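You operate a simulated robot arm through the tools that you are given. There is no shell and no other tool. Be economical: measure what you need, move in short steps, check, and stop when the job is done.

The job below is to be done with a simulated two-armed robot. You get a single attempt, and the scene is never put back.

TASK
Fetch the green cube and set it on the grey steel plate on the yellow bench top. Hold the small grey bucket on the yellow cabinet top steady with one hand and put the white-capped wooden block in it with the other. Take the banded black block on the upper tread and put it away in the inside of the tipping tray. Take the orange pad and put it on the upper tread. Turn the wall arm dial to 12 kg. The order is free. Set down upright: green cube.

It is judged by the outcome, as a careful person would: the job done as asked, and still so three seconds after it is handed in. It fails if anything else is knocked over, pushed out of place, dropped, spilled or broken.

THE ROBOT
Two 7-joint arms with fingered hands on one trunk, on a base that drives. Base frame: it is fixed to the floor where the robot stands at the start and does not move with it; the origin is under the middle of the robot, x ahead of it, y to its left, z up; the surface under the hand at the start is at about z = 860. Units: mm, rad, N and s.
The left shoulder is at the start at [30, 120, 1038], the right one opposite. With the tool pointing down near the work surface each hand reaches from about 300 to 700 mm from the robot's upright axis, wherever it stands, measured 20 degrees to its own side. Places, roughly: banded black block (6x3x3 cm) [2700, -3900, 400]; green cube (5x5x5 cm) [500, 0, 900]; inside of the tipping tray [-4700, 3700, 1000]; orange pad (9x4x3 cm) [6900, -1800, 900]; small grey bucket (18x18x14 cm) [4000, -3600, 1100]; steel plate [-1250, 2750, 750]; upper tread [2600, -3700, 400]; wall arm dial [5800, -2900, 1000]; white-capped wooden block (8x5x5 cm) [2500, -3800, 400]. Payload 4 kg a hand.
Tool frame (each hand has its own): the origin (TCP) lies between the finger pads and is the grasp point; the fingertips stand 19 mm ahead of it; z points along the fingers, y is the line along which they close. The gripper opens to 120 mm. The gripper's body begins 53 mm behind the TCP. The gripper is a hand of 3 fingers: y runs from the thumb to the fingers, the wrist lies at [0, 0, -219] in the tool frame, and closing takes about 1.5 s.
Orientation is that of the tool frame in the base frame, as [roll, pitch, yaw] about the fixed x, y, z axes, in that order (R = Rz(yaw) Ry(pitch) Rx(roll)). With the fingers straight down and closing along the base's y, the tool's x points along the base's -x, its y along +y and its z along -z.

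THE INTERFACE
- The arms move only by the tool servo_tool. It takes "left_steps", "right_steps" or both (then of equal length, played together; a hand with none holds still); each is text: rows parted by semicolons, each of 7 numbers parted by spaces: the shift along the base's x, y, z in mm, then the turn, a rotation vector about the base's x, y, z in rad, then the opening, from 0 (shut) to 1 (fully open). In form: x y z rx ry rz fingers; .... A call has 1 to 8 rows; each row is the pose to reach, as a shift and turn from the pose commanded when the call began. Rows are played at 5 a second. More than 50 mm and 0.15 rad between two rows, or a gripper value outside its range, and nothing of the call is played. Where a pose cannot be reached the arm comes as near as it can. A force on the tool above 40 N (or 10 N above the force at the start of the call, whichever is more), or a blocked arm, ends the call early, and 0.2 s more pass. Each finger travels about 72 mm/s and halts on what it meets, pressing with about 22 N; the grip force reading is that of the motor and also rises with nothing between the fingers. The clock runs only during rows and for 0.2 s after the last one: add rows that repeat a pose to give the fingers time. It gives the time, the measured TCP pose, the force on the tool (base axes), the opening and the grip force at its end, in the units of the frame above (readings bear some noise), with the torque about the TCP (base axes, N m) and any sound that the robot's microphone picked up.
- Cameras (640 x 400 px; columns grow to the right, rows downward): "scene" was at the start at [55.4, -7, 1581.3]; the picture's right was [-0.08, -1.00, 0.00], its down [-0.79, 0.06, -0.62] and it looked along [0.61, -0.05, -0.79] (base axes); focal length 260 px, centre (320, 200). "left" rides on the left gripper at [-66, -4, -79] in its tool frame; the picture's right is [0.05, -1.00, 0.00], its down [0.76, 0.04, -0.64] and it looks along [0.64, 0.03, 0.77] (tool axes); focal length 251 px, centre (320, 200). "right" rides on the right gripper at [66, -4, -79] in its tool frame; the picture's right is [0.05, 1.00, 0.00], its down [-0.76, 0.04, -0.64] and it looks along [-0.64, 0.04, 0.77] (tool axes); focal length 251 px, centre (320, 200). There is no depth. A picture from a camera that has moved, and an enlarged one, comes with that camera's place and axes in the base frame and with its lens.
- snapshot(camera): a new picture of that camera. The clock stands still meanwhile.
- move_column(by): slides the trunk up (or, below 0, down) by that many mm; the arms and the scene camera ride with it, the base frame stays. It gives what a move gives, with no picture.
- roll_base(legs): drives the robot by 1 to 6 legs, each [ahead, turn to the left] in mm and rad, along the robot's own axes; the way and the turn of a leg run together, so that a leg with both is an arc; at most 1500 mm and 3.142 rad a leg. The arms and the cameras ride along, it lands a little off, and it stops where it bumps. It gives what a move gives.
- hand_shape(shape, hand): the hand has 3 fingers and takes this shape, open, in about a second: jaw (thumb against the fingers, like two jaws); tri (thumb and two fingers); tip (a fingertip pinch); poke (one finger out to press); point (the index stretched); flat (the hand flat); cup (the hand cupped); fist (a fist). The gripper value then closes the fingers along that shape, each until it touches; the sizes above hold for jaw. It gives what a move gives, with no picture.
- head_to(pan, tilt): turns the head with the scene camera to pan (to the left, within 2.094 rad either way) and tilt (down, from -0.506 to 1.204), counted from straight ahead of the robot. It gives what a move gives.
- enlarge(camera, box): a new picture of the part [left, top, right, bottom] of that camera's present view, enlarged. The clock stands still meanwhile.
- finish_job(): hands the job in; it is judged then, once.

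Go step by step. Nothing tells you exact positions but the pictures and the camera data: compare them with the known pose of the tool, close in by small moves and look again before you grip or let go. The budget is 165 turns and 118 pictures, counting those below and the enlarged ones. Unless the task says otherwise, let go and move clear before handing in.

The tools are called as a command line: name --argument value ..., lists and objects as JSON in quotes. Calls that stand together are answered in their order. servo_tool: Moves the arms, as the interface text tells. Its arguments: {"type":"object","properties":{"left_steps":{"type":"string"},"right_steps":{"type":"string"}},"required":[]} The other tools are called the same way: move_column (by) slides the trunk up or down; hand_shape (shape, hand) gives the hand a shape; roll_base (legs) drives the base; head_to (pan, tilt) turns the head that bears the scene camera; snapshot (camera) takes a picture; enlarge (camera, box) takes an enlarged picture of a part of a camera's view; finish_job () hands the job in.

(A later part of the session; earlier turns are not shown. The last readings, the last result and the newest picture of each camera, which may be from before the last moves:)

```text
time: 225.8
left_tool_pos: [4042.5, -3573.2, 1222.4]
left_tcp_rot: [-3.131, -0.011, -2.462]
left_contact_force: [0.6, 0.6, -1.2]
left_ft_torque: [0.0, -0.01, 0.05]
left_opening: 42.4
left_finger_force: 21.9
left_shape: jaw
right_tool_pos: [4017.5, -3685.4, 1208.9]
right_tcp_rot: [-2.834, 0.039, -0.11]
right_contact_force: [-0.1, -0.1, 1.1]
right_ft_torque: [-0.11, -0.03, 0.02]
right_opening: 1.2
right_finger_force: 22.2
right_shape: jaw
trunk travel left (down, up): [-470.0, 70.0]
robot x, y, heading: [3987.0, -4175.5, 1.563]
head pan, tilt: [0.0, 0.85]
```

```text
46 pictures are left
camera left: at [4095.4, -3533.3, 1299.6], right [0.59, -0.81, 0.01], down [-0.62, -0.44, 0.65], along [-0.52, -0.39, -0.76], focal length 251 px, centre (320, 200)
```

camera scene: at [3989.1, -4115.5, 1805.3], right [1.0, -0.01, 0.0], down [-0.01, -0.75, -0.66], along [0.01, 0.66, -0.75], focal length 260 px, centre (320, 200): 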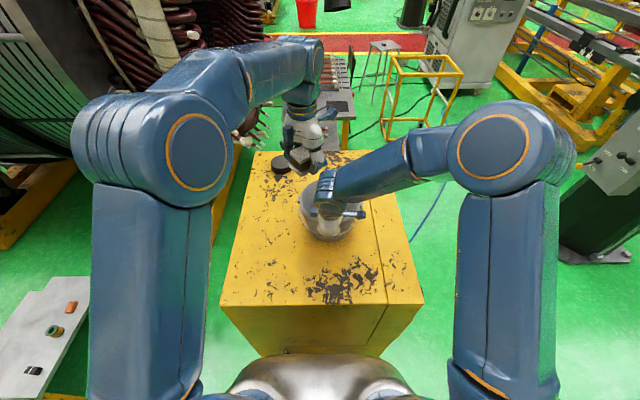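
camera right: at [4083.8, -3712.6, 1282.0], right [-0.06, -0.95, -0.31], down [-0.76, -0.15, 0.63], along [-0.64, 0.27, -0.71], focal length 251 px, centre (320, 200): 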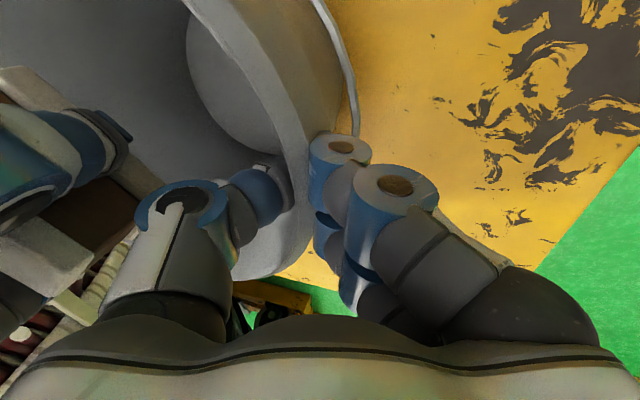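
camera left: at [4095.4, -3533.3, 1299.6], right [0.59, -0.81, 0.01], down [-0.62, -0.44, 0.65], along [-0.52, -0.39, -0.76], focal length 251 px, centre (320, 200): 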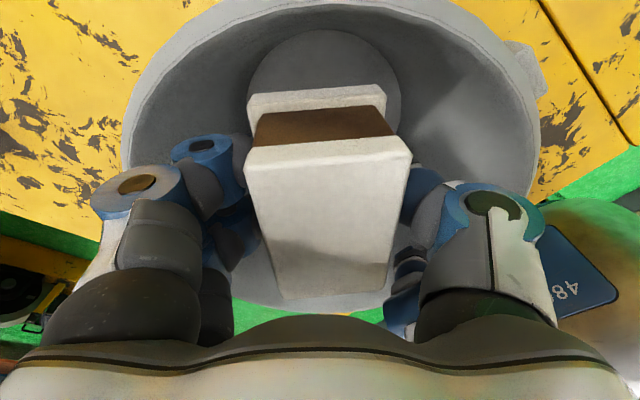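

The block is centred inside the rim. Releasing with a small opening first, then rising straight up.

servo_tool --left_steps "0 0 0 0 0 0 0.45;0 0 0 0 0 0 0.52;0 0 0 0 0 0 0.52;0 0 0 0 0 0 0.52;0 0 20 0 0 0 0.52;0 0 50 0 0 0 0.52;0 0 90 0 0 0 0.52;0 0 130 0 0 0 0.52"

snapshot --camera "left"

```text
time: 227.6
left_tool_pos: [4045.2, -3573.2, 1350.1]
left_tcp_rot: [-3.132, -0.01, -2.461]
left_contact_force: [0.3, 0.0, 0.2]
left_ft_torque: [0.01, -0.01, 0.02]
left_opening: 62.2
left_finger_force: 0.1
left_shape: jaw
right_tool_pos: [4017.2, -3685.4, 1208.7]
right_tcp_rot: [-2.831, 0.038, -0.111]
right_contact_force: [-0.2, -0.6, 0.3]
right_ft_torque: [-0.09, -0.01, 0.01]
right_opening: 0.8
right_finger_force: 22.2
right_shape: jaw
trunk travel left (down, up): [-470.0, 70.0]
robot x, y, heading: [3988.3, -4177.6, 1.558]
head pan, tilt: [0.0, 0.85]
```

```text
45 pictures are left
camera left: at [4098.5, -3533.4, 1428.4], right [0.59, -0.81, 0.01], down [-0.62, -0.44, 0.65], along [-0.52, -0.39, -0.76], focal length 251 px, centre (320, 200)
```

left: 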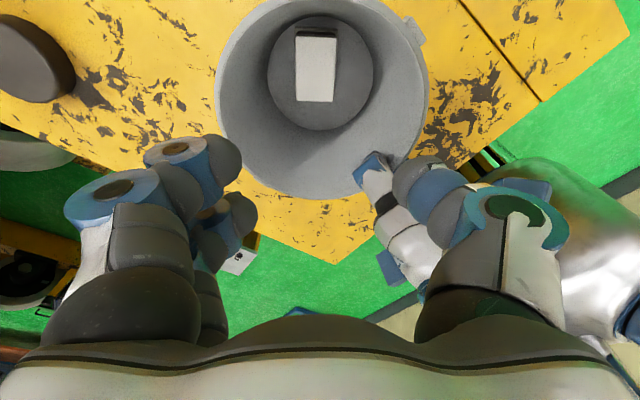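

The block lies flat inside the bucket. Retracting the left hand, then opening the right hand and lifting it off the rim.

servo_tool --left_steps "0 0 40 0 0 0.05 0.5;-30 -5 65 0 0 0.15 0.5;-65 -30 65 0 0 0.25 0.5;-100 -60 65 0 0 0.35 0.5;-135 -95 65 0 0 0.45 0.5;-170 -130 65 0 0 0.55 0.5;-205 -165 65 0 0 0.65 0.5;-240 -200 65 0 0 0.75 0.5"

servo_tool --right_steps "0 0 0 0 0 0 0.2;0 0 0 0 0 0 0.4;0 0 0 0 0 0 0.6;0 0 0 0 0 0 0.75;0 0 0 0 0 0 0.75;0 -4 20 0 0 0 0.75;0 -8 45 0 0 0 0.75;0 -12 85 0 0 0 0.75"

servo_tool --right_steps "0 -10 40 0 0 0 0.75;0 -30 80 -0.06 0 0 0.75;0 -60 90 -0.14 0 0 0.75;0 -90 90 -0.22 0 0 0.75;0 -120 90 -0.3 0 0 0.75;20 -140 90 -0.3 0 0 0.75" --left_steps "-10 -15 0 0 0 0 0.5;-20 -30 0 0 0 0 0.5;-30 -45 0 0 0 0 0.5;-40 -60 0 0 0 0 0.5;-50 -75 0 0 0 0 0.5;-60 -90 0 0 0 0 0.5"

snapshot --camera "scene"

```text
time: 229.3
left_tool_pos: [3794.4, -3779.8, 1419.2]
left_tcp_rot: [-3.132, -0.008, -1.709]
left_contact_force: [0.3, -0.3, -0.5]
left_ft_torque: [0.01, -0.02, 0.0]
left_opening: 60.5
left_finger_force: 0.2
left_shape: jaw
left hand out of reach, approached as far as the arm can: row 1
right_tool_pos: [4016.3, -3686.6, 1209.0]
right_tcp_rot: [-2.831, 0.037, -0.109]
right_contact_force: [0.1, -0.7, 0.8]
right_ft_torque: [-0.1, -0.01, 0.0]
right_opening: 0.9
right_finger_force: 21.8
right_shape: jaw
trunk travel left (down, up): [-470.0, 70.0]
robot x, y, heading: [3986.4, -4174.3, 1.562]
head pan, tilt: [0.0, 0.85]
```

```text
time: 231.2
left_tool_pos: [3797.1, -3779.8, 1420.3]
left_tcp_rot: [-3.133, -0.008, -1.71]
left_contact_force: [-0.1, -0.3, 0.1]
left_ft_torque: [-0.02, -0.01, -0.03]
left_opening: 60.3
left_finger_force: 0.1
left_shape: jaw
right_tool_pos: [4016.2, -3699.0, 1295.0]
right_tcp_rot: [-2.83, 0.037, -0.109]
right_contact_force: [-0.8, -0.9, 0.2]
right_ft_torque: [0.02, -0.01, 0.04]
right_opening: 89.5
right_finger_force: 0.1
right_shape: jaw
trunk travel left (down, up): [-470.0, 70.0]
robot x, y, heading: [3988.4, -4172.4, 1.563]
head pan, tilt: [0.0, 0.85]
```

```text
time: 232.6
left_tool_pos: [3743.5, -3867.1, 1417.0]
left_tcp_rot: [-3.134, -0.009, -1.712]
left_contact_force: [-0.4, 0.0, -0.3]
left_ft_torque: [0.01, -0.01, -0.02]
left_opening: 60.3
left_finger_force: 0.1
left_shape: jaw
right_tool_pos: [4036.3, -3839.0, 1386.2]
right_tcp_rot: [-3.128, 0.005, -0.117]
right_contact_force: [0.1, -0.3, 0.6]
right_ft_torque: [0.0, 0.03, 0.0]
right_opening: 89.7
right_finger_force: 0.0
right_shape: jaw
trunk travel left (down, up): [-470.0, 70.0]
robot x, y, heading: [3988.0, -4175.8, 1.56]
head pan, tilt: [0.0, 0.85]
```

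```text
44 pictures are left
camera scene: at [3988.7, -4120.1, 1805.4], right [1.0, -0.01, 0.0], down [-0.01, -0.75, -0.66], along [0.01, 0.66, -0.75], focal length 260 px, centre (320, 200)
```

scene: 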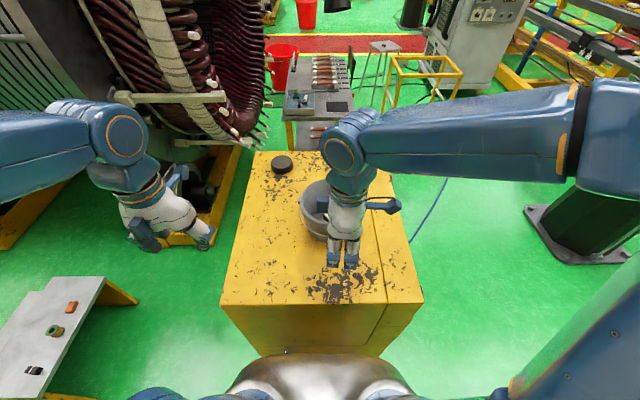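

All fine at the bucket. Next is the dial on the black column's box at about [5800, -2900, 1000]. Backing off and heading east, then north-east.

roll_base --legs '[[-280, 0], [0, -0.5]]'

roll_base --legs '[[0, -0.5]]'

roll_base --legs '[[0, -0.28], [750, 0]]'

roll_base --legs '[[0, 0.45]]'

head_to --pan 0.2 --tilt 0.55

snapshot --camera "scene"

```text
time: 235.9
left_tool_pos: [3922.0, -4058.7, 1416.6]
left_tcp_rot: [-3.131, -0.012, -2.215]
left_contact_force: [0.8, -0.3, 1.1]
left_ft_torque: [0.03, -0.01, -0.02]
left_opening: 60.8
left_finger_force: 0.0
left_shape: jaw
right_tool_pos: [4191.3, -4176.8, 1384.0]
right_tcp_rot: [-3.13, 0.005, -0.621]
right_contact_force: [1.0, -0.1, 0.0]
right_ft_torque: [0.01, 0.01, -0.04]
right_opening: 89.7
right_finger_force: 0.1
right_shape: jaw
trunk travel left (down, up): [-470.0, 70.0]
robot x, y, heading: [3959.0, -4435.9, 1.057]
head pan, tilt: [0.0, 0.85]
```

```text
time: 237.8
left_tool_pos: [4110.9, -4086.6, 1416.3]
left_tcp_rot: [-3.133, -0.01, -2.722]
left_contact_force: [-0.1, -0.4, -0.1]
left_ft_torque: [0.0, 0.04, -0.02]
left_opening: 60.0
left_finger_force: 0.1
left_shape: jaw
right_tool_pos: [4290.8, -4319.0, 1383.9]
right_tcp_rot: [-3.133, 0.006, -1.126]
right_contact_force: [0.2, -0.4, -0.3]
right_ft_torque: [0.02, 0.05, -0.01]
right_opening: 89.7
right_finger_force: 0.0
right_shape: jaw
trunk travel left (down, up): [-470.0, 70.0]
robot x, y, heading: [3946.9, -4412.3, 0.549]
head pan, tilt: [0.0, 0.85]
```

```text
time: 242.8
left_tool_pos: [4939.1, -3963.1, 1416.9]
left_tcp_rot: [-3.133, -0.008, -3.03]
left_contact_force: [-0.2, -0.4, -0.7]
left_ft_torque: [-0.04, -0.04, -0.02]
left_opening: 60.3
left_finger_force: 0.2
left_shape: jaw
right_tool_pos: [5038.7, -4239.0, 1384.7]
right_tcp_rot: [-3.129, 0.005, -1.434]
right_contact_force: [-0.8, 0.0, -0.5]
right_ft_torque: [0.0, -0.01, -0.02]
right_opening: 89.6
right_finger_force: 0.0
right_shape: jaw
trunk travel left (down, up): [-470.0, 70.0]
robot x, y, heading: [4686.7, -4228.1, 0.238]
head pan, tilt: [0.0, 0.85]
```

```text
time: 244.5
left_tool_pos: [4797.3, -3877.6, 1416.9]
left_tcp_rot: [-3.131, -0.009, -2.579]
left_contact_force: [0.0, -0.5, -0.4]
left_ft_torque: [-0.01, -0.03, 0.02]
left_opening: 59.8
left_finger_force: 0.1
left_shape: jaw
right_tool_pos: [5008.6, -4083.3, 1384.6]
right_tcp_rot: [-3.128, 0.003, -0.982]
right_contact_force: [-0.6, 0.1, 1.3]
right_ft_torque: [-0.04, 0.04, 0.02]
right_opening: 89.8
right_finger_force: 0.0
right_shape: jaw
trunk travel left (down, up): [-470.0, 70.0]
robot x, y, heading: [4702.5, -4245.3, 0.687]
head pan, tilt: [0.0, 0.85]
```

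```text
time: 245.3
left_tool_pos: [4798.9, -3877.1, 1417.6]
left_tcp_rot: [-3.133, -0.01, -2.579]
left_contact_force: [0.6, 1.2, -0.2]
left_ft_torque: [-0.02, 0.02, 0.04]
left_opening: 59.9
left_finger_force: 0.1
left_shape: jaw
right_tool_pos: [5010.5, -4083.0, 1384.6]
right_tcp_rot: [-3.131, 0.003, -0.985]
right_contact_force: [-1.4, 0.2, -0.5]
right_ft_torque: [0.0, -0.01, 0.0]
right_opening: 89.7
right_finger_force: 0.0
right_shape: jaw
trunk travel left (down, up): [-470.0, 70.0]
robot x, y, heading: [4701.0, -4247.5, 0.692]
head pan, tilt: [0.201, 0.55]
```

```text
43 pictures are left
camera scene: at [4741.7, -4187.4, 1830.6], right [0.78, -0.63, 0.0], down [-0.33, -0.41, -0.85], along [0.54, 0.66, -0.52], focal length 260 px, centre (320, 200)
```

scene: 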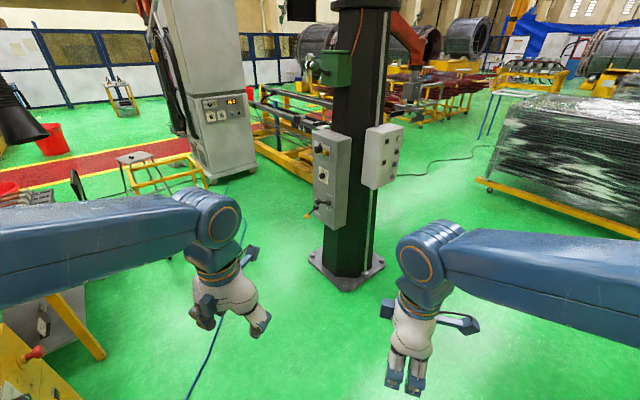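

enlarge --camera "scene" --box '[280, 110, 420, 300]'

```text
2.11 times, centred on (350, 205) of scene
camera zoom: at [4741.7, -4187.4, 1830.6], right [0.78, -0.63, 0.0], down [-0.33, -0.41, -0.85], along [0.54, 0.66, -0.52], focal length 546 px, centre (257, 190)
```

zoom: 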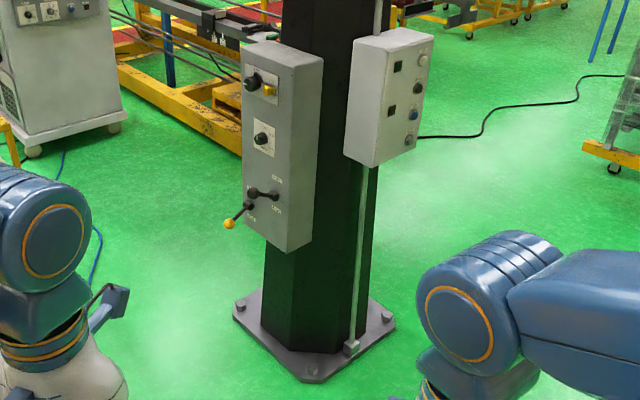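

The dial with the scale is the middle knob on the box's west face, about [5800, -2930, 1024]. I'll drive up to the west of it.

roll_base --legs '[[0, 0.44], [1220, 0]]'

roll_base --legs '[[0, -0.52]]'

roll_base --legs '[[0, -0.45]]'

head_to --pan 0.1 --tilt 0.75

snapshot --camera "scene"

```text
time: 252.8
left_tool_pos: [5144.4, -2762.3, 1416.6]
left_tcp_rot: [-3.133, -0.011, -2.137]
left_contact_force: [-0.6, 0.4, -0.9]
left_ft_torque: [-0.02, -0.02, 0.02]
left_opening: 59.7
left_finger_force: 0.0
left_shape: jaw
right_tool_pos: [5423.7, -2856.5, 1384.3]
right_tcp_rot: [-3.131, 0.002, -0.542]
right_contact_force: [0.0, -0.2, -0.4]
right_ft_torque: [-0.02, 0.0, -0.02]
right_opening: 89.6
right_finger_force: 0.0
right_shape: jaw
trunk travel left (down, up): [-470.0, 70.0]
robot x, y, heading: [5215.8, -3135.1, 1.139]
head pan, tilt: [0.201, 0.55]
```

```text
time: 254.7
left_tool_pos: [5335.1, -2773.4, 1416.6]
left_tcp_rot: [-3.133, -0.009, -2.645]
left_contact_force: [-0.1, -0.3, 0.3]
left_ft_torque: [-0.02, 0.01, -0.02]
left_opening: 60.2
left_finger_force: 0.1
left_shape: jaw
right_tool_pos: [5533.3, -2992.2, 1384.4]
right_tcp_rot: [-3.13, 0.003, -1.048]
right_contact_force: [1.2, -0.3, 0.1]
right_ft_torque: [0.0, 0.02, 0.0]
right_opening: 89.8
right_finger_force: 0.0
right_shape: jaw
trunk travel left (down, up): [-470.0, 70.0]
robot x, y, heading: [5203.4, -3114.2, 0.623]
head pan, tilt: [0.201, 0.55]
```

```text
time: 256.3
left_tool_pos: [5469.9, -2860.6, 1417.1]
left_tcp_rot: [-3.134, -0.008, -3.075]
left_contact_force: [-0.2, 0.0, 0.4]
left_ft_torque: [0.03, 0.02, 0.02]
left_opening: 60.0
left_finger_force: 0.2
left_shape: jaw
right_tool_pos: [5558.2, -3140.9, 1385.3]
right_tcp_rot: [-3.13, 0.003, -1.479]
right_contact_force: [0.2, 0.4, -0.7]
right_ft_torque: [0.01, 0.01, -0.02]
right_opening: 89.7
right_finger_force: 0.1
right_shape: jaw
trunk travel left (down, up): [-470.0, 70.0]
robot x, y, heading: [5203.8, -3090.8, 0.19]
head pan, tilt: [0.201, 0.55]
```

```text
time: 257.1
left_tool_pos: [5472.7, -2860.5, 1417.2]
left_tcp_rot: [-3.133, -0.011, -3.075]
left_contact_force: [-0.4, -0.8, 0.8]
left_ft_torque: [-0.01, 0.04, 0.0]
left_opening: 59.6
left_finger_force: 0.0
left_shape: jaw
right_tool_pos: [5560.8, -3141.5, 1384.8]
right_tcp_rot: [-3.13, 0.005, -1.478]
right_contact_force: [-0.4, -0.9, 0.4]
right_ft_torque: [0.03, 0.03, 0.01]
right_opening: 89.8
right_finger_force: 0.2
right_shape: jaw
trunk travel left (down, up): [-470.0, 70.0]
robot x, y, heading: [5201.2, -3094.9, 0.188]
head pan, tilt: [0.099, 0.75]
```

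```text
41 pictures are left
camera scene: at [5264.8, -3075.7, 1813.4], right [0.29, -0.96, 0.0], down [-0.65, -0.2, -0.73], along [0.7, 0.21, -0.68], focal length 260 px, centre (320, 200)
```

scene: 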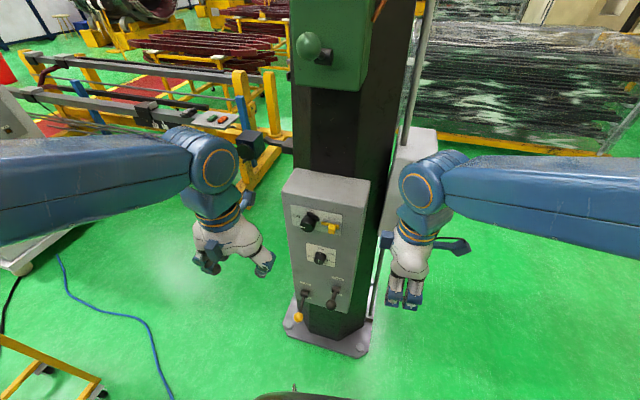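

Lowering the trunk to bring camera and hands to the dial's height, then reading the panel.

move_column --by -300

head_to --pan 0.08 --tilt 0.6

enlarge --camera "scene" --box '[270, 140, 390, 260]'

```text
time: 260.1
left_tool_pos: [5471.4, -2859.5, 1117.1]
left_tcp_rot: [-3.134, -0.009, -3.075]
left_contact_force: [-0.6, -0.5, 0.2]
left_ft_torque: [-0.01, 0.01, -0.01]
left_opening: 59.8
left_finger_force: 0.0
left_shape: jaw
right_tool_pos: [5559.9, -3140.6, 1084.0]
right_tcp_rot: [-3.132, 0.003, -1.478]
right_contact_force: [0.8, 0.2, 0.6]
right_ft_torque: [0.01, 0.02, 0.0]
right_opening: 89.5
right_finger_force: 0.1
right_shape: jaw
trunk travel left (down, up): [-170.0, 370.0]
robot x, y, heading: [5203.6, -3089.5, 0.193]
head pan, tilt: [0.099, 0.75]
```

```text
time: 260.8
left_tool_pos: [5471.3, -2859.4, 1116.8]
left_tcp_rot: [-3.133, -0.008, -3.076]
left_contact_force: [-0.1, -0.5, -0.4]
left_ft_torque: [0.02, 0.02, 0.03]
left_opening: 60.1
left_finger_force: 0.0
left_shape: jaw
right_tool_pos: [5559.8, -3140.6, 1084.6]
right_tcp_rot: [-3.13, 0.003, -1.478]
right_contact_force: [0.4, -0.1, 0.0]
right_ft_torque: [-0.02, -0.01, 0.01]
right_opening: 89.9
right_finger_force: 0.0
right_shape: jaw
trunk travel left (down, up): [-170.0, 370.0]
robot x, y, heading: [5204.5, -3092.7, 0.191]
head pan, tilt: [0.08, 0.6]
```

```text
3.33 times, centred on (330, 200) of scene
camera zoom: at [5269.0, -3073.8, 1526.2], right [0.27, -0.96, 0.0], down [-0.54, -0.15, -0.82], along [0.79, 0.22, -0.57], focal length 865 px, centre (287, 200)
```

zoom: 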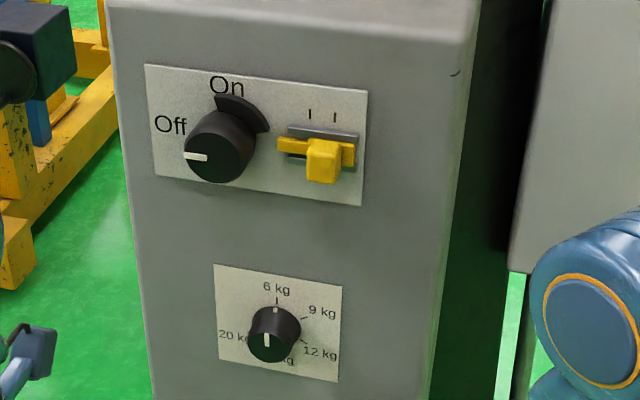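

enlarge --camera "scene" --box '[306, 212, 338, 236]'

```text
16.00 times, centred on (322, 224) of scene
camera zoom: at [5269.0, -3073.8, 1526.2], right [0.27, -0.96, 0.0], down [-0.54, -0.15, -0.82], along [0.79, 0.22, -0.57], focal length 4152 px, centre (288, -184)
```

zoom: 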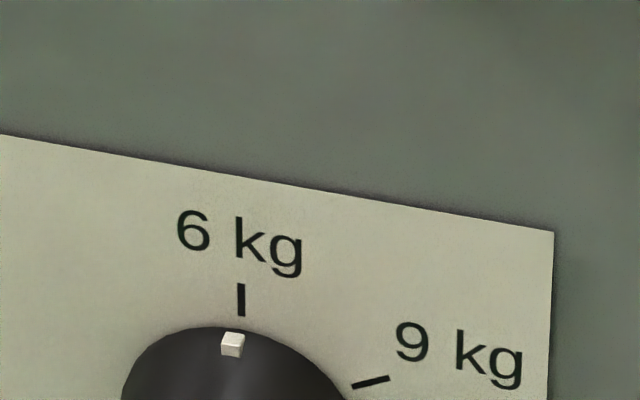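

enlarge --camera "scene" --box '[304, 222, 344, 256]'

```text
11.76 times, centred on (324, 239) of scene
camera zoom: at [5269.0, -3073.8, 1526.2], right [0.27, -0.96, 0.0], down [-0.54, -0.15, -0.82], along [0.79, 0.22, -0.57], focal length 3053 px, centre (273, -259)
```

zoom: 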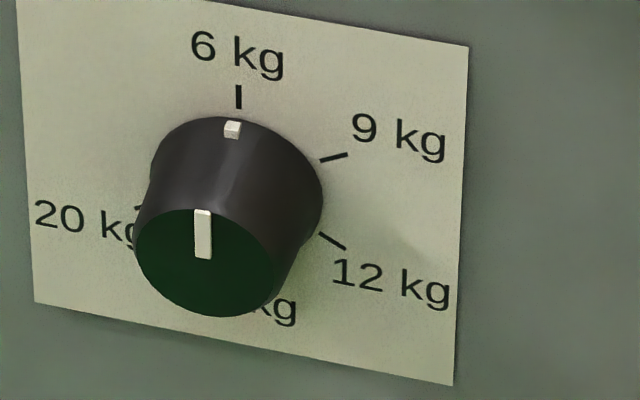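

The dial pointer is at 6 kg (top); 12 kg lies 120° clockwise. I'll back up 100 mm for arm room and point the left hand horizontally at the knob (≈[5800, -2915, 1003]).

roll_base --legs '[[-100, 0]]'

servo_tool --left_steps "25 -4 -10 0 -0.14 0 0.6;50 -8 -20 0 -0.28 0 0.6;75 -12 -30 0 -0.42 0 0.6;100 -16 -40 0 -0.56 0 0.6;125 -20 -50 0 -0.70 0 0.6;150 -24 -60 0 -0.84 0 0.6;175 -28 -70 0 -0.98 0 0.6;200 -32 -80 0 -1.12 0 0.6"

servo_tool --left_steps "25 -2 -10 0 -0.14 0 0.6;50 -4 -20 0 -0.28 0 0.6;75 -4 -30 0 -0.42 0 0.6;75 -4 -30 0 -0.45 0 0.6;75 -4 -30 0 -0.45 0 0.6"

snapshot --camera "left"

```text
time: 261.9
left_tool_pos: [5367.1, -2879.1, 1117.7]
left_tcp_rot: [-3.134, -0.007, -3.074]
left_contact_force: [-1.2, 0.4, -0.2]
left_ft_torque: [0.05, -0.03, 0.0]
left_opening: 59.8
left_finger_force: 0.1
left_shape: jaw
right_tool_pos: [5455.7, -3159.7, 1086.1]
right_tcp_rot: [-3.13, 0.002, -1.474]
right_contact_force: [-1.2, 0.2, 0.3]
right_ft_torque: [0.0, 0.0, -0.01]
right_opening: 89.8
right_finger_force: 0.1
right_shape: jaw
trunk travel left (down, up): [-170.0, 370.0]
robot x, y, heading: [5101.0, -3112.6, 0.192]
head pan, tilt: [0.08, 0.6]
```

```text
time: 263.9
left_tool_pos: [5465.3, -3025.4, 1381.7]
left_tcp_rot: [0.485, 1.308, 0.207]
left_contact_force: [0.3, 1.0, -0.4]
left_ft_torque: [-0.03, 0.01, -0.08]
left_opening: 71.9
left_finger_force: 0.0
left_shape: jaw
left hand out of reach, approached as far as the arm can: row 6, 7
right_tool_pos: [5460.1, -3157.8, 1083.0]
right_tcp_rot: [-3.136, 0.002, -1.474]
right_contact_force: [0.2, 0.9, -0.6]
right_ft_torque: [-0.02, 0.02, 0.0]
right_opening: 89.9
right_finger_force: 0.1
right_shape: jaw
trunk travel left (down, up): [-170.0, 370.0]
robot x, y, heading: [5102.1, -3108.0, 0.193]
head pan, tilt: [0.08, 0.6]
stopped in row 8 (left hand): the arm was blocked; the commanded pose is now the measured one
```

```text
time: 265.1
left_tool_pos: [5535.7, -3029.7, 1352.4]
left_tcp_rot: [0.347, 0.858, 0.083]
left_contact_force: [0.1, 0.3, 0.3]
left_ft_torque: [0.01, 0.0, -0.03]
left_opening: 71.9
left_finger_force: 0.2
left_shape: jaw
right_tool_pos: [5458.5, -3159.3, 1084.9]
right_tcp_rot: [-3.131, 0.002, -1.476]
right_contact_force: [-0.3, 0.3, 0.6]
right_ft_torque: [-0.02, 0.0, 0.0]
right_opening: 89.9
right_finger_force: 0.1
right_shape: jaw
trunk travel left (down, up): [-170.0, 370.0]
robot x, y, heading: [5098.9, -3113.7, 0.195]
head pan, tilt: [0.08, 0.6]
```

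```text
37 pictures are left
camera left: at [5433.5, -3014.5, 1351.6], right [-0.14, -0.95, -0.26], down [0.03, 0.26, -0.96], along [0.99, -0.15, -0.01], focal length 251 px, centre (320, 200)
```

left: 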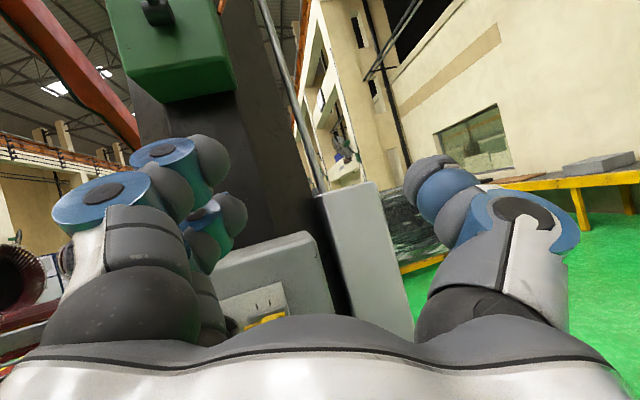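

The arm took an odd path near its folded limit and now points a bit up. I'll back the base 130 mm more to give it room, then bring the left hand to a level pose pointing at the panel.

roll_base --legs '[[-130, 0]]'

servo_tool --left_steps "20 14 -25 -0.019 0.087 0.032 0.6;40 28 -50 -0.038 0.174 0.063 0.6;60 42 -75 -0.057 0.262 0.095 0.6;80 56 -100 -0.076 0.349 0.127 0.6;100 70 -125 -0.095 0.436 0.158 0.6;120 84 -150 -0.114 0.524 0.19 0.6;140 98 -180 -0.133 0.611 0.221 0.6;160 110 -210 -0.152 0.698 0.253 0.6"

snapshot --camera "scene"

```text
time: 266.4
left_tool_pos: [5407.2, -3053.1, 1352.0]
left_tcp_rot: [0.349, 0.855, 0.089]
left_contact_force: [-0.3, -0.6, 0.8]
left_ft_torque: [0.02, -0.03, 0.01]
left_opening: 72.1
left_finger_force: 0.0
left_shape: jaw
right_tool_pos: [5329.0, -3183.4, 1084.7]
right_tcp_rot: [-3.129, 0.004, -1.472]
right_contact_force: [-0.2, -0.5, 0.3]
right_ft_torque: [0.0, -0.05, -0.01]
right_opening: 89.6
right_finger_force: 0.1
right_shape: jaw
trunk travel left (down, up): [-170.0, 370.0]
robot x, y, heading: [4979.9, -3137.9, 0.192]
head pan, tilt: [0.08, 0.6]
```

```text
time: 268.2
left_tool_pos: [5570.0, -2941.3, 1141.6]
left_tcp_rot: [2.591, 1.565, 2.591]
left_contact_force: [0.7, -0.4, -0.1]
left_ft_torque: [0.0, -0.04, -0.01]
left_opening: 72.1
left_finger_force: 0.1
left_shape: jaw
right_tool_pos: [5333.4, -3184.1, 1085.1]
right_tcp_rot: [-3.13, 0.005, -1.472]
right_contact_force: [0.0, 0.8, 0.5]
right_ft_torque: [-0.01, -0.03, -0.02]
right_opening: 89.5
right_finger_force: 0.1
right_shape: jaw
trunk travel left (down, up): [-170.0, 370.0]
robot x, y, heading: [4973.4, -3135.9, 0.197]
head pan, tilt: [0.08, 0.6]
```

```text
36 pictures are left
camera scene: at [5042.2, -3118.1, 1526.2], right [0.27, -0.96, 0.0], down [-0.54, -0.15, -0.82], along [0.79, 0.23, -0.57], focal length 260 px, centre (320, 200)
```

scene: 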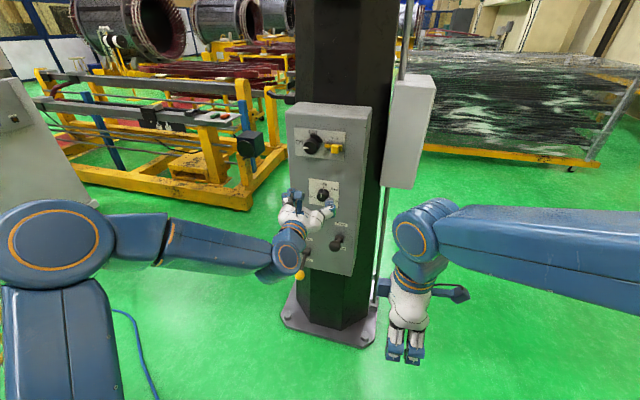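

The left hand is now level and facing the panel. I'll pre-roll it counter-clockwise by 1 rad and align with the dial.

servo_tool --left_steps "9 3 -17 -0.125 0 0 0.6;18 6 -34 -0.25 0 0 0.6;27 9 -51 -0.375 0 0 0.6;36 13 -68 -0.5 0 0 0.6;45 16 -85 -0.625 0 0 0.6;54 20 -102 -0.75 0 0 0.6;62 23 -119 -0.875 0 0 0.6;70 26 -136 -1.0 0 0 0.6"

snapshot --camera "left"

enlarge --camera "scene" --box '[260, 130, 380, 280]'

```text
time: 270.0
left_tool_pos: [5641.5, -2919.4, 1004.9]
left_tcp_rot: [-1.575, 0.57, -1.574]
left_contact_force: [0.4, 0.7, -0.6]
left_ft_torque: [0.01, -0.02, 0.0]
left_opening: 71.8
left_finger_force: 0.1
left_shape: jaw
right_tool_pos: [5332.9, -3182.4, 1084.2]
right_tcp_rot: [-3.13, 0.004, -1.471]
right_contact_force: [-0.5, 0.1, -0.2]
right_ft_torque: [-0.02, -0.02, 0.03]
right_opening: 89.9
right_finger_force: 0.2
right_shape: jaw
trunk travel left (down, up): [-170.0, 370.0]
robot x, y, heading: [4974.8, -3137.1, 0.194]
head pan, tilt: [0.08, 0.6]
```

```text
35 pictures are left
camera left: at [5562.7, -2864.5, 1043.6], right [0.0, -0.59, 0.81], down [-0.65, -0.62, -0.45], along [0.76, -0.52, -0.38], focal length 251 px, centre (320, 200)
```

left: 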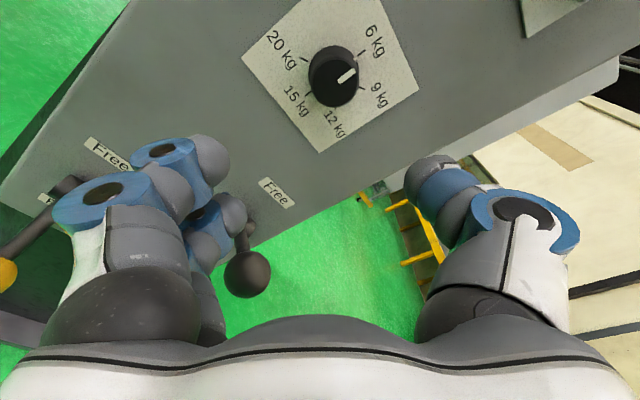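

```text
2.67 times, centred on (320, 205) of scene
camera zoom: at [5042.1, -3117.9, 1526.2], right [0.27, -0.96, 0.0], down [-0.54, -0.15, -0.82], along [0.79, 0.22, -0.57], focal length 692 px, centre (320, 187)
```

zoom: 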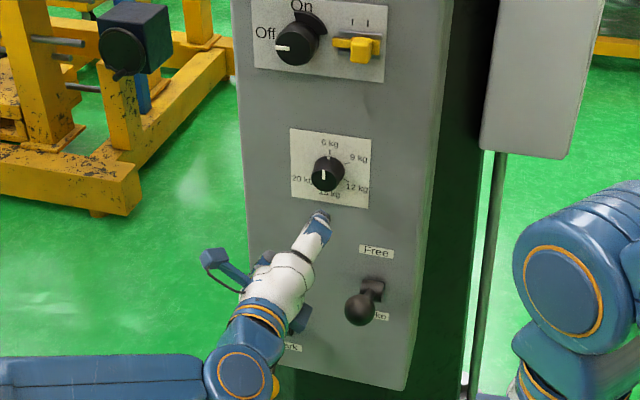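

enlarge --camera "left" --box '[240, 0, 420, 150]'

```text
2.67 times, centred on (330, 75) of left
camera zoom: at [5562.7, -2864.5, 1043.6], right [0.0, -0.59, 0.81], down [-0.65, -0.62, -0.45], along [0.76, -0.52, -0.38], focal length 670 px, centre (293, 533)
```

zoom: 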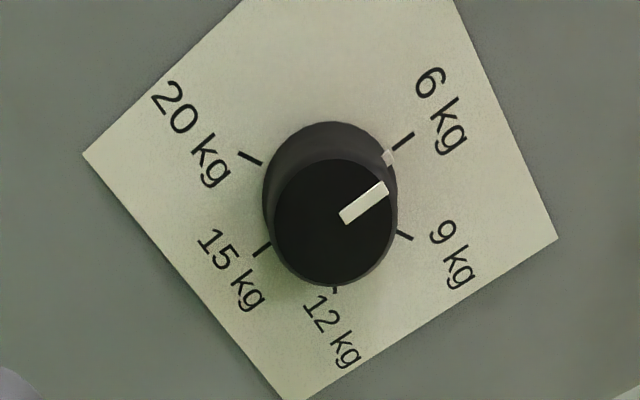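

Ticks are 60° apart, so 12 kg is exactly 120° clockwise; dial axis ≈ y -2917, z 1018. Moving on-axis and advancing.

servo_tool --left_steps "0 2 13 0 0 0 0.65;25 2 13 0 0 0 0.65;50 2 13 0 0 0 0.65;75 2 13 0 0 0 0.65;95 2 13 0 0 0 0.65;95 2 13 0 0 0 0.65"

snapshot --camera "left"

```text
time: 271.4
left_tool_pos: [5737.4, -2914.4, 1018.0]
left_tcp_rot: [-1.574, 0.575, -1.573]
left_contact_force: [-0.4, 0.1, 0.4]
left_ft_torque: [-0.04, 0.01, -0.01]
left_opening: 77.4
left_finger_force: 0.1
left_shape: jaw
right_tool_pos: [5333.0, -3182.1, 1085.9]
right_tcp_rot: [-3.132, 0.004, -1.473]
right_contact_force: [0.0, 1.1, -0.2]
right_ft_torque: [-0.01, 0.0, -0.02]
right_opening: 89.6
right_finger_force: 0.0
right_shape: jaw
trunk travel left (down, up): [-170.0, 370.0]
robot x, y, heading: [4975.8, -3137.8, 0.201]
head pan, tilt: [0.08, 0.6]
```

```text
32 pictures are left
camera left: at [5657.3, -2861.5, 1056.6], right [0.0, -0.59, 0.81], down [-0.65, -0.62, -0.45], along [0.76, -0.52, -0.38], focal length 251 px, centre (320, 200)
```

left: 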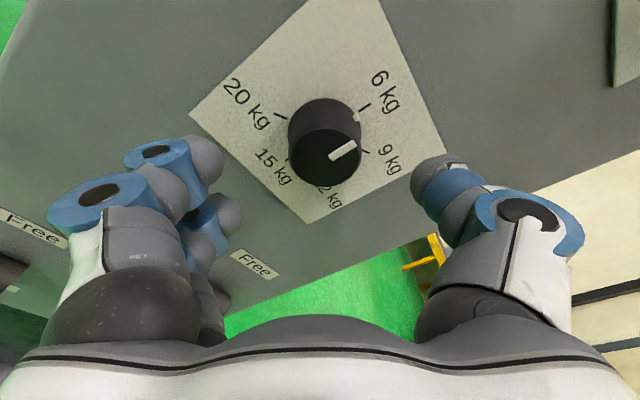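

Dial base is at [5798, -2917, 1020], front at x≈5769. Advancing 34 mm and gripping the knob.

servo_tool --left_steps "10 -2 2 0 0 0 0.65;20 -2 2 0 0 0 0.65;30 -2 2 0 0 0 0.65;34 -2 2 0 0 0 0.65;34 -2 2 0 0 0 0.45;34 -2 2 0 0 0 0.2;34 -2 2 0 0 0 0.2;34 -2 2 0 0 0 0.2"

snapshot --camera "left"

```text
time: 273.2
left_tool_pos: [5771.1, -2918.9, 1020.7]
left_tcp_rot: [-1.575, 0.574, -1.572]
left_contact_force: [2.9, -1.5, 3.8]
left_ft_torque: [-0.03, -0.04, 0.02]
left_opening: 28.3
left_finger_force: 22.6
left_shape: jaw
right_tool_pos: [5332.7, -3183.2, 1085.3]
right_tcp_rot: [-3.131, 0.004, -1.47]
right_contact_force: [-0.3, -0.8, -1.4]
right_ft_torque: [0.0, 0.02, 0.01]
right_opening: 89.5
right_finger_force: 0.1
right_shape: jaw
trunk travel left (down, up): [-170.0, 370.0]
robot x, y, heading: [4975.8, -3136.4, 0.194]
head pan, tilt: [0.08, 0.6]
```

```text
31 pictures are left
camera left: at [5691.3, -2864.2, 1059.4], right [0.0, -0.59, 0.81], down [-0.65, -0.62, -0.45], along [0.76, -0.52, -0.38], focal length 251 px, centre (320, 200)
```

left: 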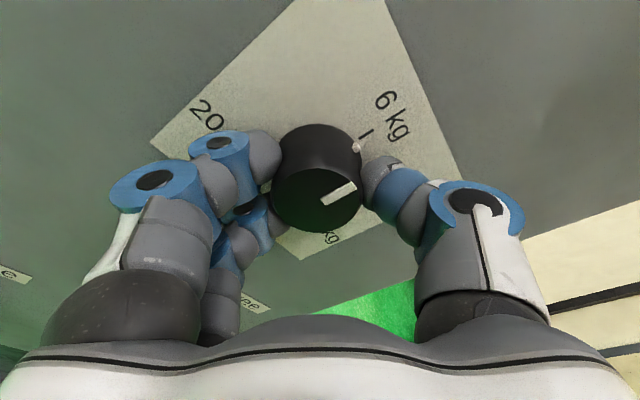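

Knob gripped. Turning clockwise (+x rotation) in two calls, total 2.094 rad.

servo_tool --left_steps "0 0 0 0.13 0 0 0.2;0 0 0 0.26 0 0 0.2;0 0 0 0.39 0 0 0.2;0 0 0 0.52 0 0 0.2;0 0 0 0.65 0 0 0.2;0 0 0 0.78 0 0 0.2;0 0 0 0.91 0 0 0.2;0 0 0 1.04 0 0 0.2"

servo_tool --left_steps "0 0 0 0.14 0 0 0.2;0 0 0 0.28 0 0 0.2;0 0 0 0.42 0 0 0.2;0 0 0 0.56 0 0 0.2;0 0 0 0.70 0 0 0.2;0 0 0 0.84 0 0 0.2;0 0 0 0.98 0 0 0.2;0 0 0 1.054 0 0 0.2"

enlarge --camera "left" --box '[220, 60, 460, 260]'

```text
time: 275.0
left_tool_pos: [5770.3, -2917.0, 1020.0]
left_tcp_rot: [1.64, 1.524, 1.642]
left_contact_force: [4.3, -3.5, 1.8]
left_ft_torque: [0.0, -0.02, -0.01]
left_opening: 28.1
left_finger_force: 22.3
left_shape: jaw
right_tool_pos: [5333.5, -3183.0, 1084.1]
right_tcp_rot: [-3.131, 0.002, -1.473]
right_contact_force: [0.0, 0.6, -0.1]
right_ft_torque: [0.0, 0.01, 0.01]
right_opening: 89.8
right_finger_force: 0.0
right_shape: jaw
trunk travel left (down, up): [-170.0, 370.0]
robot x, y, heading: [4975.9, -3138.7, 0.197]
head pan, tilt: [0.08, 0.6]
```

```text
time: 276.8
left_tool_pos: [5770.4, -2917.1, 1019.3]
left_tcp_rot: [1.572, 0.472, 1.575]
left_contact_force: [1.8, -1.3, -3.5]
left_ft_torque: [-0.02, 0.03, 0.0]
left_opening: 27.9
left_finger_force: 21.6
left_shape: jaw
right_tool_pos: [5334.3, -3182.2, 1085.5]
right_tcp_rot: [-3.132, 0.005, -1.472]
right_contact_force: [-0.3, -0.2, 0.4]
right_ft_torque: [0.04, 0.0, 0.02]
right_opening: 89.9
right_finger_force: 0.1
right_shape: jaw
trunk travel left (down, up): [-170.0, 370.0]
robot x, y, heading: [4974.2, -3138.2, 0.196]
head pan, tilt: [0.08, 0.6]
```

```text
2.00 times, centred on (340, 160) of left
camera zoom: at [5691.2, -2978.2, 1045.2], right [0.0, -0.41, -0.91], down [-0.65, 0.7, -0.31], along [0.76, 0.59, -0.26], focal length 503 px, centre (280, 280)
```

zoom: 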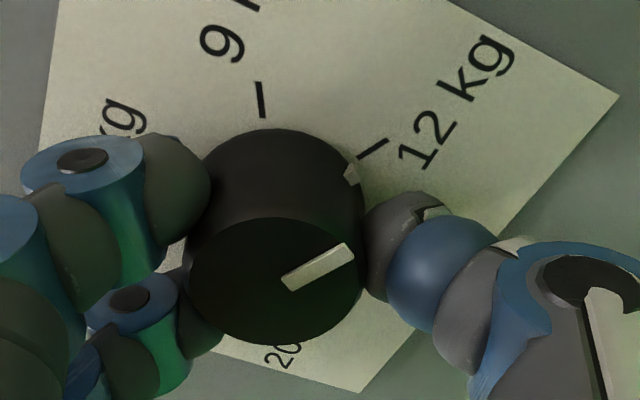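

The pointer mark lines up with the 12 kg tick. Opening and backing straight off, then checking.

servo_tool --left_steps "0 0 0 0 0 0 0.35;0 0 0 0 0 0 0.6;0 0 0 0 0 0 0.65;0 0 0 0 0 0 0.65;-25 0 0 0 0 0 0.65;-60 0 0 0 0 0 0.65;-100 0 0 0 0 0 0.65;-140 0 0 0 0 0 0.65"

enlarge --camera "left" --box '[220, 0, 460, 200]'

```text
time: 278.6
left_tool_pos: [5626.2, -2916.0, 1023.1]
left_tcp_rot: [1.568, 0.472, 1.574]
left_contact_force: [-0.5, -0.5, -0.7]
left_ft_torque: [-0.01, -0.02, 0.01]
left_opening: 77.4
left_finger_force: 0.0
left_shape: jaw
right_tool_pos: [5332.0, -3181.5, 1084.6]
right_tcp_rot: [-3.13, 0.003, -1.472]
right_contact_force: [-0.4, -0.2, 0.1]
right_ft_torque: [0.02, -0.04, 0.01]
right_opening: 90.0
right_finger_force: 0.0
right_shape: jaw
trunk travel left (down, up): [-170.0, 370.0]
robot x, y, heading: [4976.4, -3137.7, 0.196]
head pan, tilt: [0.08, 0.6]
```

```text
2.00 times, centred on (340, 100) of left
camera zoom: at [5547.4, -2977.2, 1049.1], right [0.0, -0.41, -0.91], down [-0.65, 0.7, -0.31], along [0.76, 0.59, -0.26], focal length 503 px, centre (280, 400)
```

zoom: 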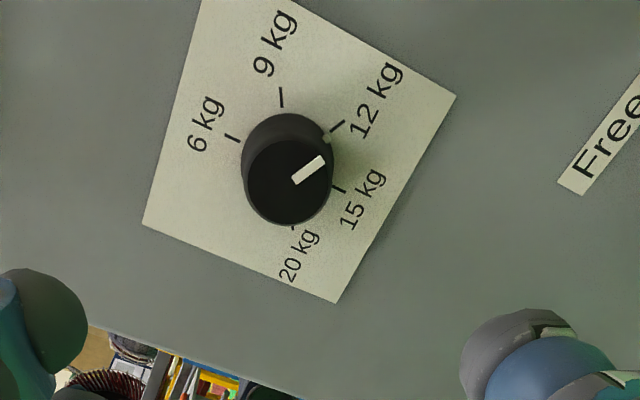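

The dial reads 12 kg. Now bringing the left hand back to pointing down near the body.

servo_tool --left_steps "-10 0 5 -0.13 0 0 0.6;-20 0 15 -0.26 0 0 0.6;-30 0 25 -0.39 0 0 0.6;-40 0 40 -0.52 0 0 0.6;-50 0 55 -0.65 0 0 0.6;-60 0 70 -0.78 0 0 0.6;-70 0 85 -0.91 0 0 0.6;-80 0 100 -1.04 0 0 0.6"

servo_tool --left_steps "-10 2 5 0 0.14 0 0.6;-20 4 10 0 0.28 0 0.6;-30 6 15 0 0.42 0 0.6;-40 8 20 0 0.56 0 0.6;-50 10 25 0 0.70 0 0.6;-60 12 30 0 0.84 0 0.6;-70 14 35 0 0.98 0 0.6;-80 16 40 0 1.12 0 0.6"

servo_tool --left_steps "-10 5 5 0 0.14 0 0.6;-20 10 10 0 0.28 0 0.6;-30 15 15 0 0.42 0 0.6;-40 20 15 0 0.45 0 0.6;-40 20 15 0 0.45 0 0.6"

head_to --pan 0.3 --tilt 0.35

snapshot --camera "scene"

```text
time: 280.4
left_tool_pos: [5551.7, -2916.3, 1120.3]
left_tcp_rot: [1.608, 1.513, 1.608]
left_contact_force: [-0.9, 0.6, 0.2]
left_ft_torque: [-0.05, -0.05, 0.01]
left_opening: 72.8
left_finger_force: 0.1
left_shape: jaw
right_tool_pos: [5331.5, -3182.8, 1086.0]
right_tcp_rot: [-3.129, 0.003, -1.472]
right_contact_force: [-0.4, 0.3, 0.3]
right_ft_torque: [-0.02, 0.01, 0.01]
right_opening: 89.6
right_finger_force: 0.0
right_shape: jaw
trunk travel left (down, up): [-170.0, 370.0]
robot x, y, heading: [4973.8, -3140.6, 0.193]
head pan, tilt: [0.08, 0.6]
```

```text
time: 282.2
left_tool_pos: [5470.1, -2899.1, 1158.4]
left_tcp_rot: [3.114, 0.445, 3.077]
left_contact_force: [0.7, 0.5, -0.5]
left_ft_torque: [0.02, 0.0, -0.01]
left_opening: 72.3
left_finger_force: 0.1
left_shape: jaw
left hand out of reach, approached as far as the arm can: row 5
right_tool_pos: [5332.3, -3182.8, 1084.5]
right_tcp_rot: [-3.13, 0.004, -1.472]
right_contact_force: [0.6, -0.2, 0.7]
right_ft_torque: [-0.02, -0.01, 0.02]
right_opening: 90.0
right_finger_force: 0.1
right_shape: jaw
trunk travel left (down, up): [-170.0, 370.0]
robot x, y, heading: [4974.1, -3138.9, 0.193]
head pan, tilt: [0.08, 0.6]
```

```text
time: 283.4
left_tool_pos: [5428.1, -2879.9, 1173.9]
left_tcp_rot: [3.14, -0.004, 3.083]
left_contact_force: [0.2, -0.2, 0.0]
left_ft_torque: [-0.02, 0.03, -0.03]
left_opening: 72.8
left_finger_force: 0.0
left_shape: jaw
right_tool_pos: [5333.0, -3182.6, 1084.7]
right_tcp_rot: [-3.131, 0.003, -1.47]
right_contact_force: [-0.1, -0.1, 0.1]
right_ft_torque: [-0.03, -0.02, -0.03]
right_opening: 89.8
right_finger_force: 0.0
right_shape: jaw
trunk travel left (down, up): [-170.0, 370.0]
robot x, y, heading: [4975.6, -3138.3, 0.191]
head pan, tilt: [0.08, 0.6]
```

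```text
time: 284.1
left_tool_pos: [5427.3, -2879.4, 1175.4]
left_tcp_rot: [3.14, -0.004, 3.084]
left_contact_force: [0.7, -0.3, -0.2]
left_ft_torque: [0.03, 0.01, 0.01]
left_opening: 72.4
left_finger_force: 0.0
left_shape: jaw
right_tool_pos: [5332.6, -3182.5, 1083.9]
right_tcp_rot: [-3.132, 0.004, -1.472]
right_contact_force: [0.2, 0.8, 0.3]
right_ft_torque: [-0.01, 0.0, 0.01]
right_opening: 89.6
right_finger_force: 0.1
right_shape: jaw
trunk travel left (down, up): [-170.0, 370.0]
robot x, y, heading: [4979.8, -3136.6, 0.199]
head pan, tilt: [0.3, 0.351]
```

```text
28 pictures are left
camera scene: at [5038.4, -3098.1, 1548.9], right [0.48, -0.88, 0.0], down [-0.3, -0.16, -0.94], along [0.83, 0.45, -0.34], focal length 260 px, centre (320, 200)
```

scene: 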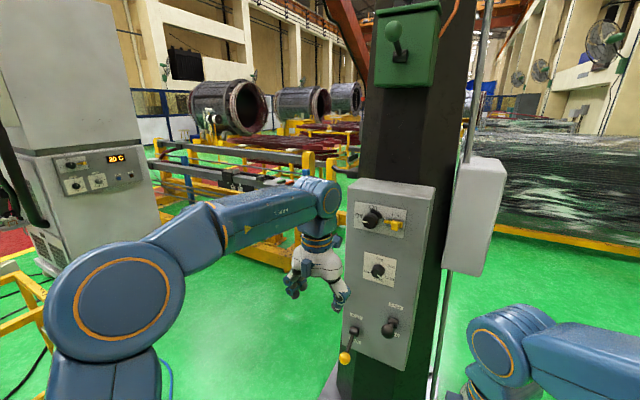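

enlarge --camera "scene" --box '[140, 130, 350, 260]'

```text
3.05 times, centred on (245, 195) of scene
camera zoom: at [5038.4, -3098.1, 1548.9], right [0.48, -0.88, 0.0], down [-0.3, -0.16, -0.94], along [0.83, 0.45, -0.34], focal length 791 px, centre (549, 215)
```

zoom: 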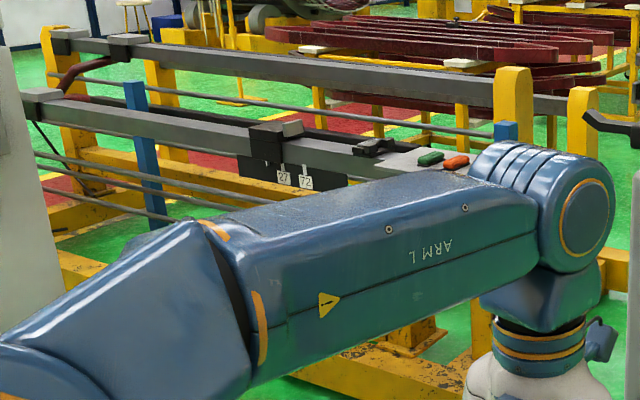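

The orange pad sits on a grey plate on the near rail, about [6900, -1790]. I'll drive around the column's west/north side to reach the rail.

roll_base --legs '[[0, 0.38]]'

roll_base --legs '[[0, 0.37], [960, 0]]'

roll_base --legs '[[0, -0.36], [850, 0]]'

roll_base --legs '[[0, -0.55]]'

head_to --pan 0.1 --tilt 0.6

snapshot --camera "scene"

```text
time: 285.7
left_tool_pos: [5299.3, -2733.5, 1174.9]
left_tcp_rot: [3.14, -0.001, -2.826]
left_contact_force: [-0.7, 0.0, 1.0]
left_ft_torque: [-0.02, -0.02, 0.0]
left_opening: 72.3
left_finger_force: 0.1
left_shape: jaw
right_tool_pos: [5322.0, -3050.9, 1085.3]
right_tcp_rot: [-3.129, 0.004, -1.097]
right_contact_force: [-0.4, 0.0, -0.7]
right_ft_torque: [0.01, -0.02, 0.0]
right_opening: 90.0
right_finger_force: 0.0
right_shape: jaw
trunk travel left (down, up): [-170.0, 370.0]
robot x, y, heading: [4987.8, -3162.3, 0.573]
head pan, tilt: [0.3, 0.351]
```

```text
time: 292.0
left_tool_pos: [5689.8, -1839.5, 1175.0]
left_tcp_rot: [3.14, -0.002, -2.436]
left_contact_force: [0.5, -0.1, 0.3]
left_ft_torque: [-0.01, 0.03, -0.02]
left_opening: 72.1
left_finger_force: 0.0
left_shape: jaw
right_tool_pos: [5831.2, -2125.3, 1084.1]
right_tcp_rot: [-3.131, 0.004, -0.708]
right_contact_force: [-0.1, -0.1, -0.4]
right_ft_torque: [0.02, 0.01, 0.01]
right_opening: 89.9
right_finger_force: 0.0
right_shape: jaw
trunk travel left (down, up): [-170.0, 370.0]
robot x, y, heading: [5561.0, -2353.7, 0.957]
head pan, tilt: [0.3, 0.351]
```

```text
time: 297.6
left_tool_pos: [6562.8, -1434.0, 1174.3]
left_tcp_rot: [3.141, -0.001, -2.793]
left_contact_force: [-0.6, -0.3, -0.3]
left_ft_torque: [-0.01, -0.03, 0.04]
left_opening: 72.1
left_finger_force: 0.0
left_shape: jaw
right_tool_pos: [6595.4, -1749.6, 1085.2]
right_tcp_rot: [-3.131, 0.002, -1.065]
right_contact_force: [-0.3, -0.7, -1.1]
right_ft_torque: [-0.01, 0.0, 0.01]
right_opening: 89.9
right_finger_force: 0.0
right_shape: jaw
trunk travel left (down, up): [-170.0, 370.0]
robot x, y, heading: [6264.6, -1873.3, 0.605]
head pan, tilt: [0.3, 0.351]
```

```text
time: 299.9
left_tool_pos: [6752.3, -1656.0, 1175.6]
left_tcp_rot: [3.138, -0.003, 2.945]
left_contact_force: [0.2, -0.9, -0.1]
left_ft_torque: [0.06, 0.02, -0.01]
left_opening: 72.2
left_finger_force: 0.0
left_shape: jaw
right_tool_pos: [6615.2, -1942.5, 1085.1]
right_tcp_rot: [-3.131, 0.007, -1.612]
right_contact_force: [-0.1, -1.0, -0.4]
right_ft_torque: [0.03, 0.02, 0.03]
right_opening: 89.8
right_finger_force: 0.0
right_shape: jaw
trunk travel left (down, up): [-170.0, 370.0]
robot x, y, heading: [6271.0, -1832.9, 0.059]
head pan, tilt: [0.3, 0.351]
stopped in leg 1: the robot was blocked; the commanded pose is now the measured one
```

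```text
time: 300.7
left_tool_pos: [6751.5, -1652.0, 1174.9]
left_tcp_rot: [3.139, -0.001, 2.944]
left_contact_force: [-0.2, -0.4, 0.1]
left_ft_torque: [-0.01, 0.0, -0.01]
left_opening: 71.9
left_finger_force: 0.1
left_shape: jaw
right_tool_pos: [6614.5, -1940.4, 1084.3]
right_tcp_rot: [-3.131, 0.004, -1.611]
right_contact_force: [-0.7, 0.3, -0.4]
right_ft_torque: [0.0, 0.03, 0.02]
right_opening: 89.9
right_finger_force: 0.1
right_shape: jaw
trunk travel left (down, up): [-170.0, 370.0]
robot x, y, heading: [6269.1, -1832.7, 0.062]
head pan, tilt: [0.099, 0.6]
```

```text
26 pictures are left
camera scene: at [6335.0, -1823.4, 1526.3], right [0.16, -0.99, 0.0], down [-0.56, -0.09, -0.83], along [0.81, 0.13, -0.56], focal length 260 px, centre (320, 200)
```

scene: 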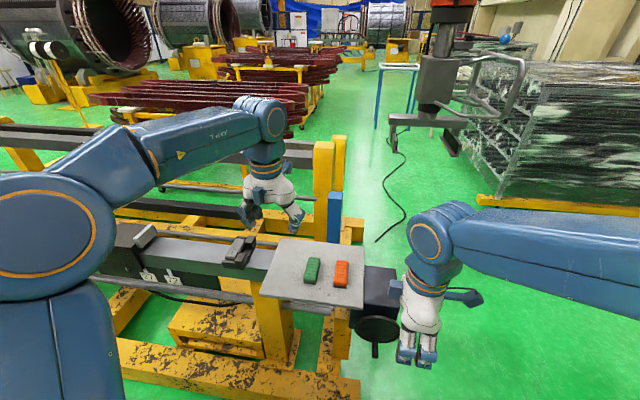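

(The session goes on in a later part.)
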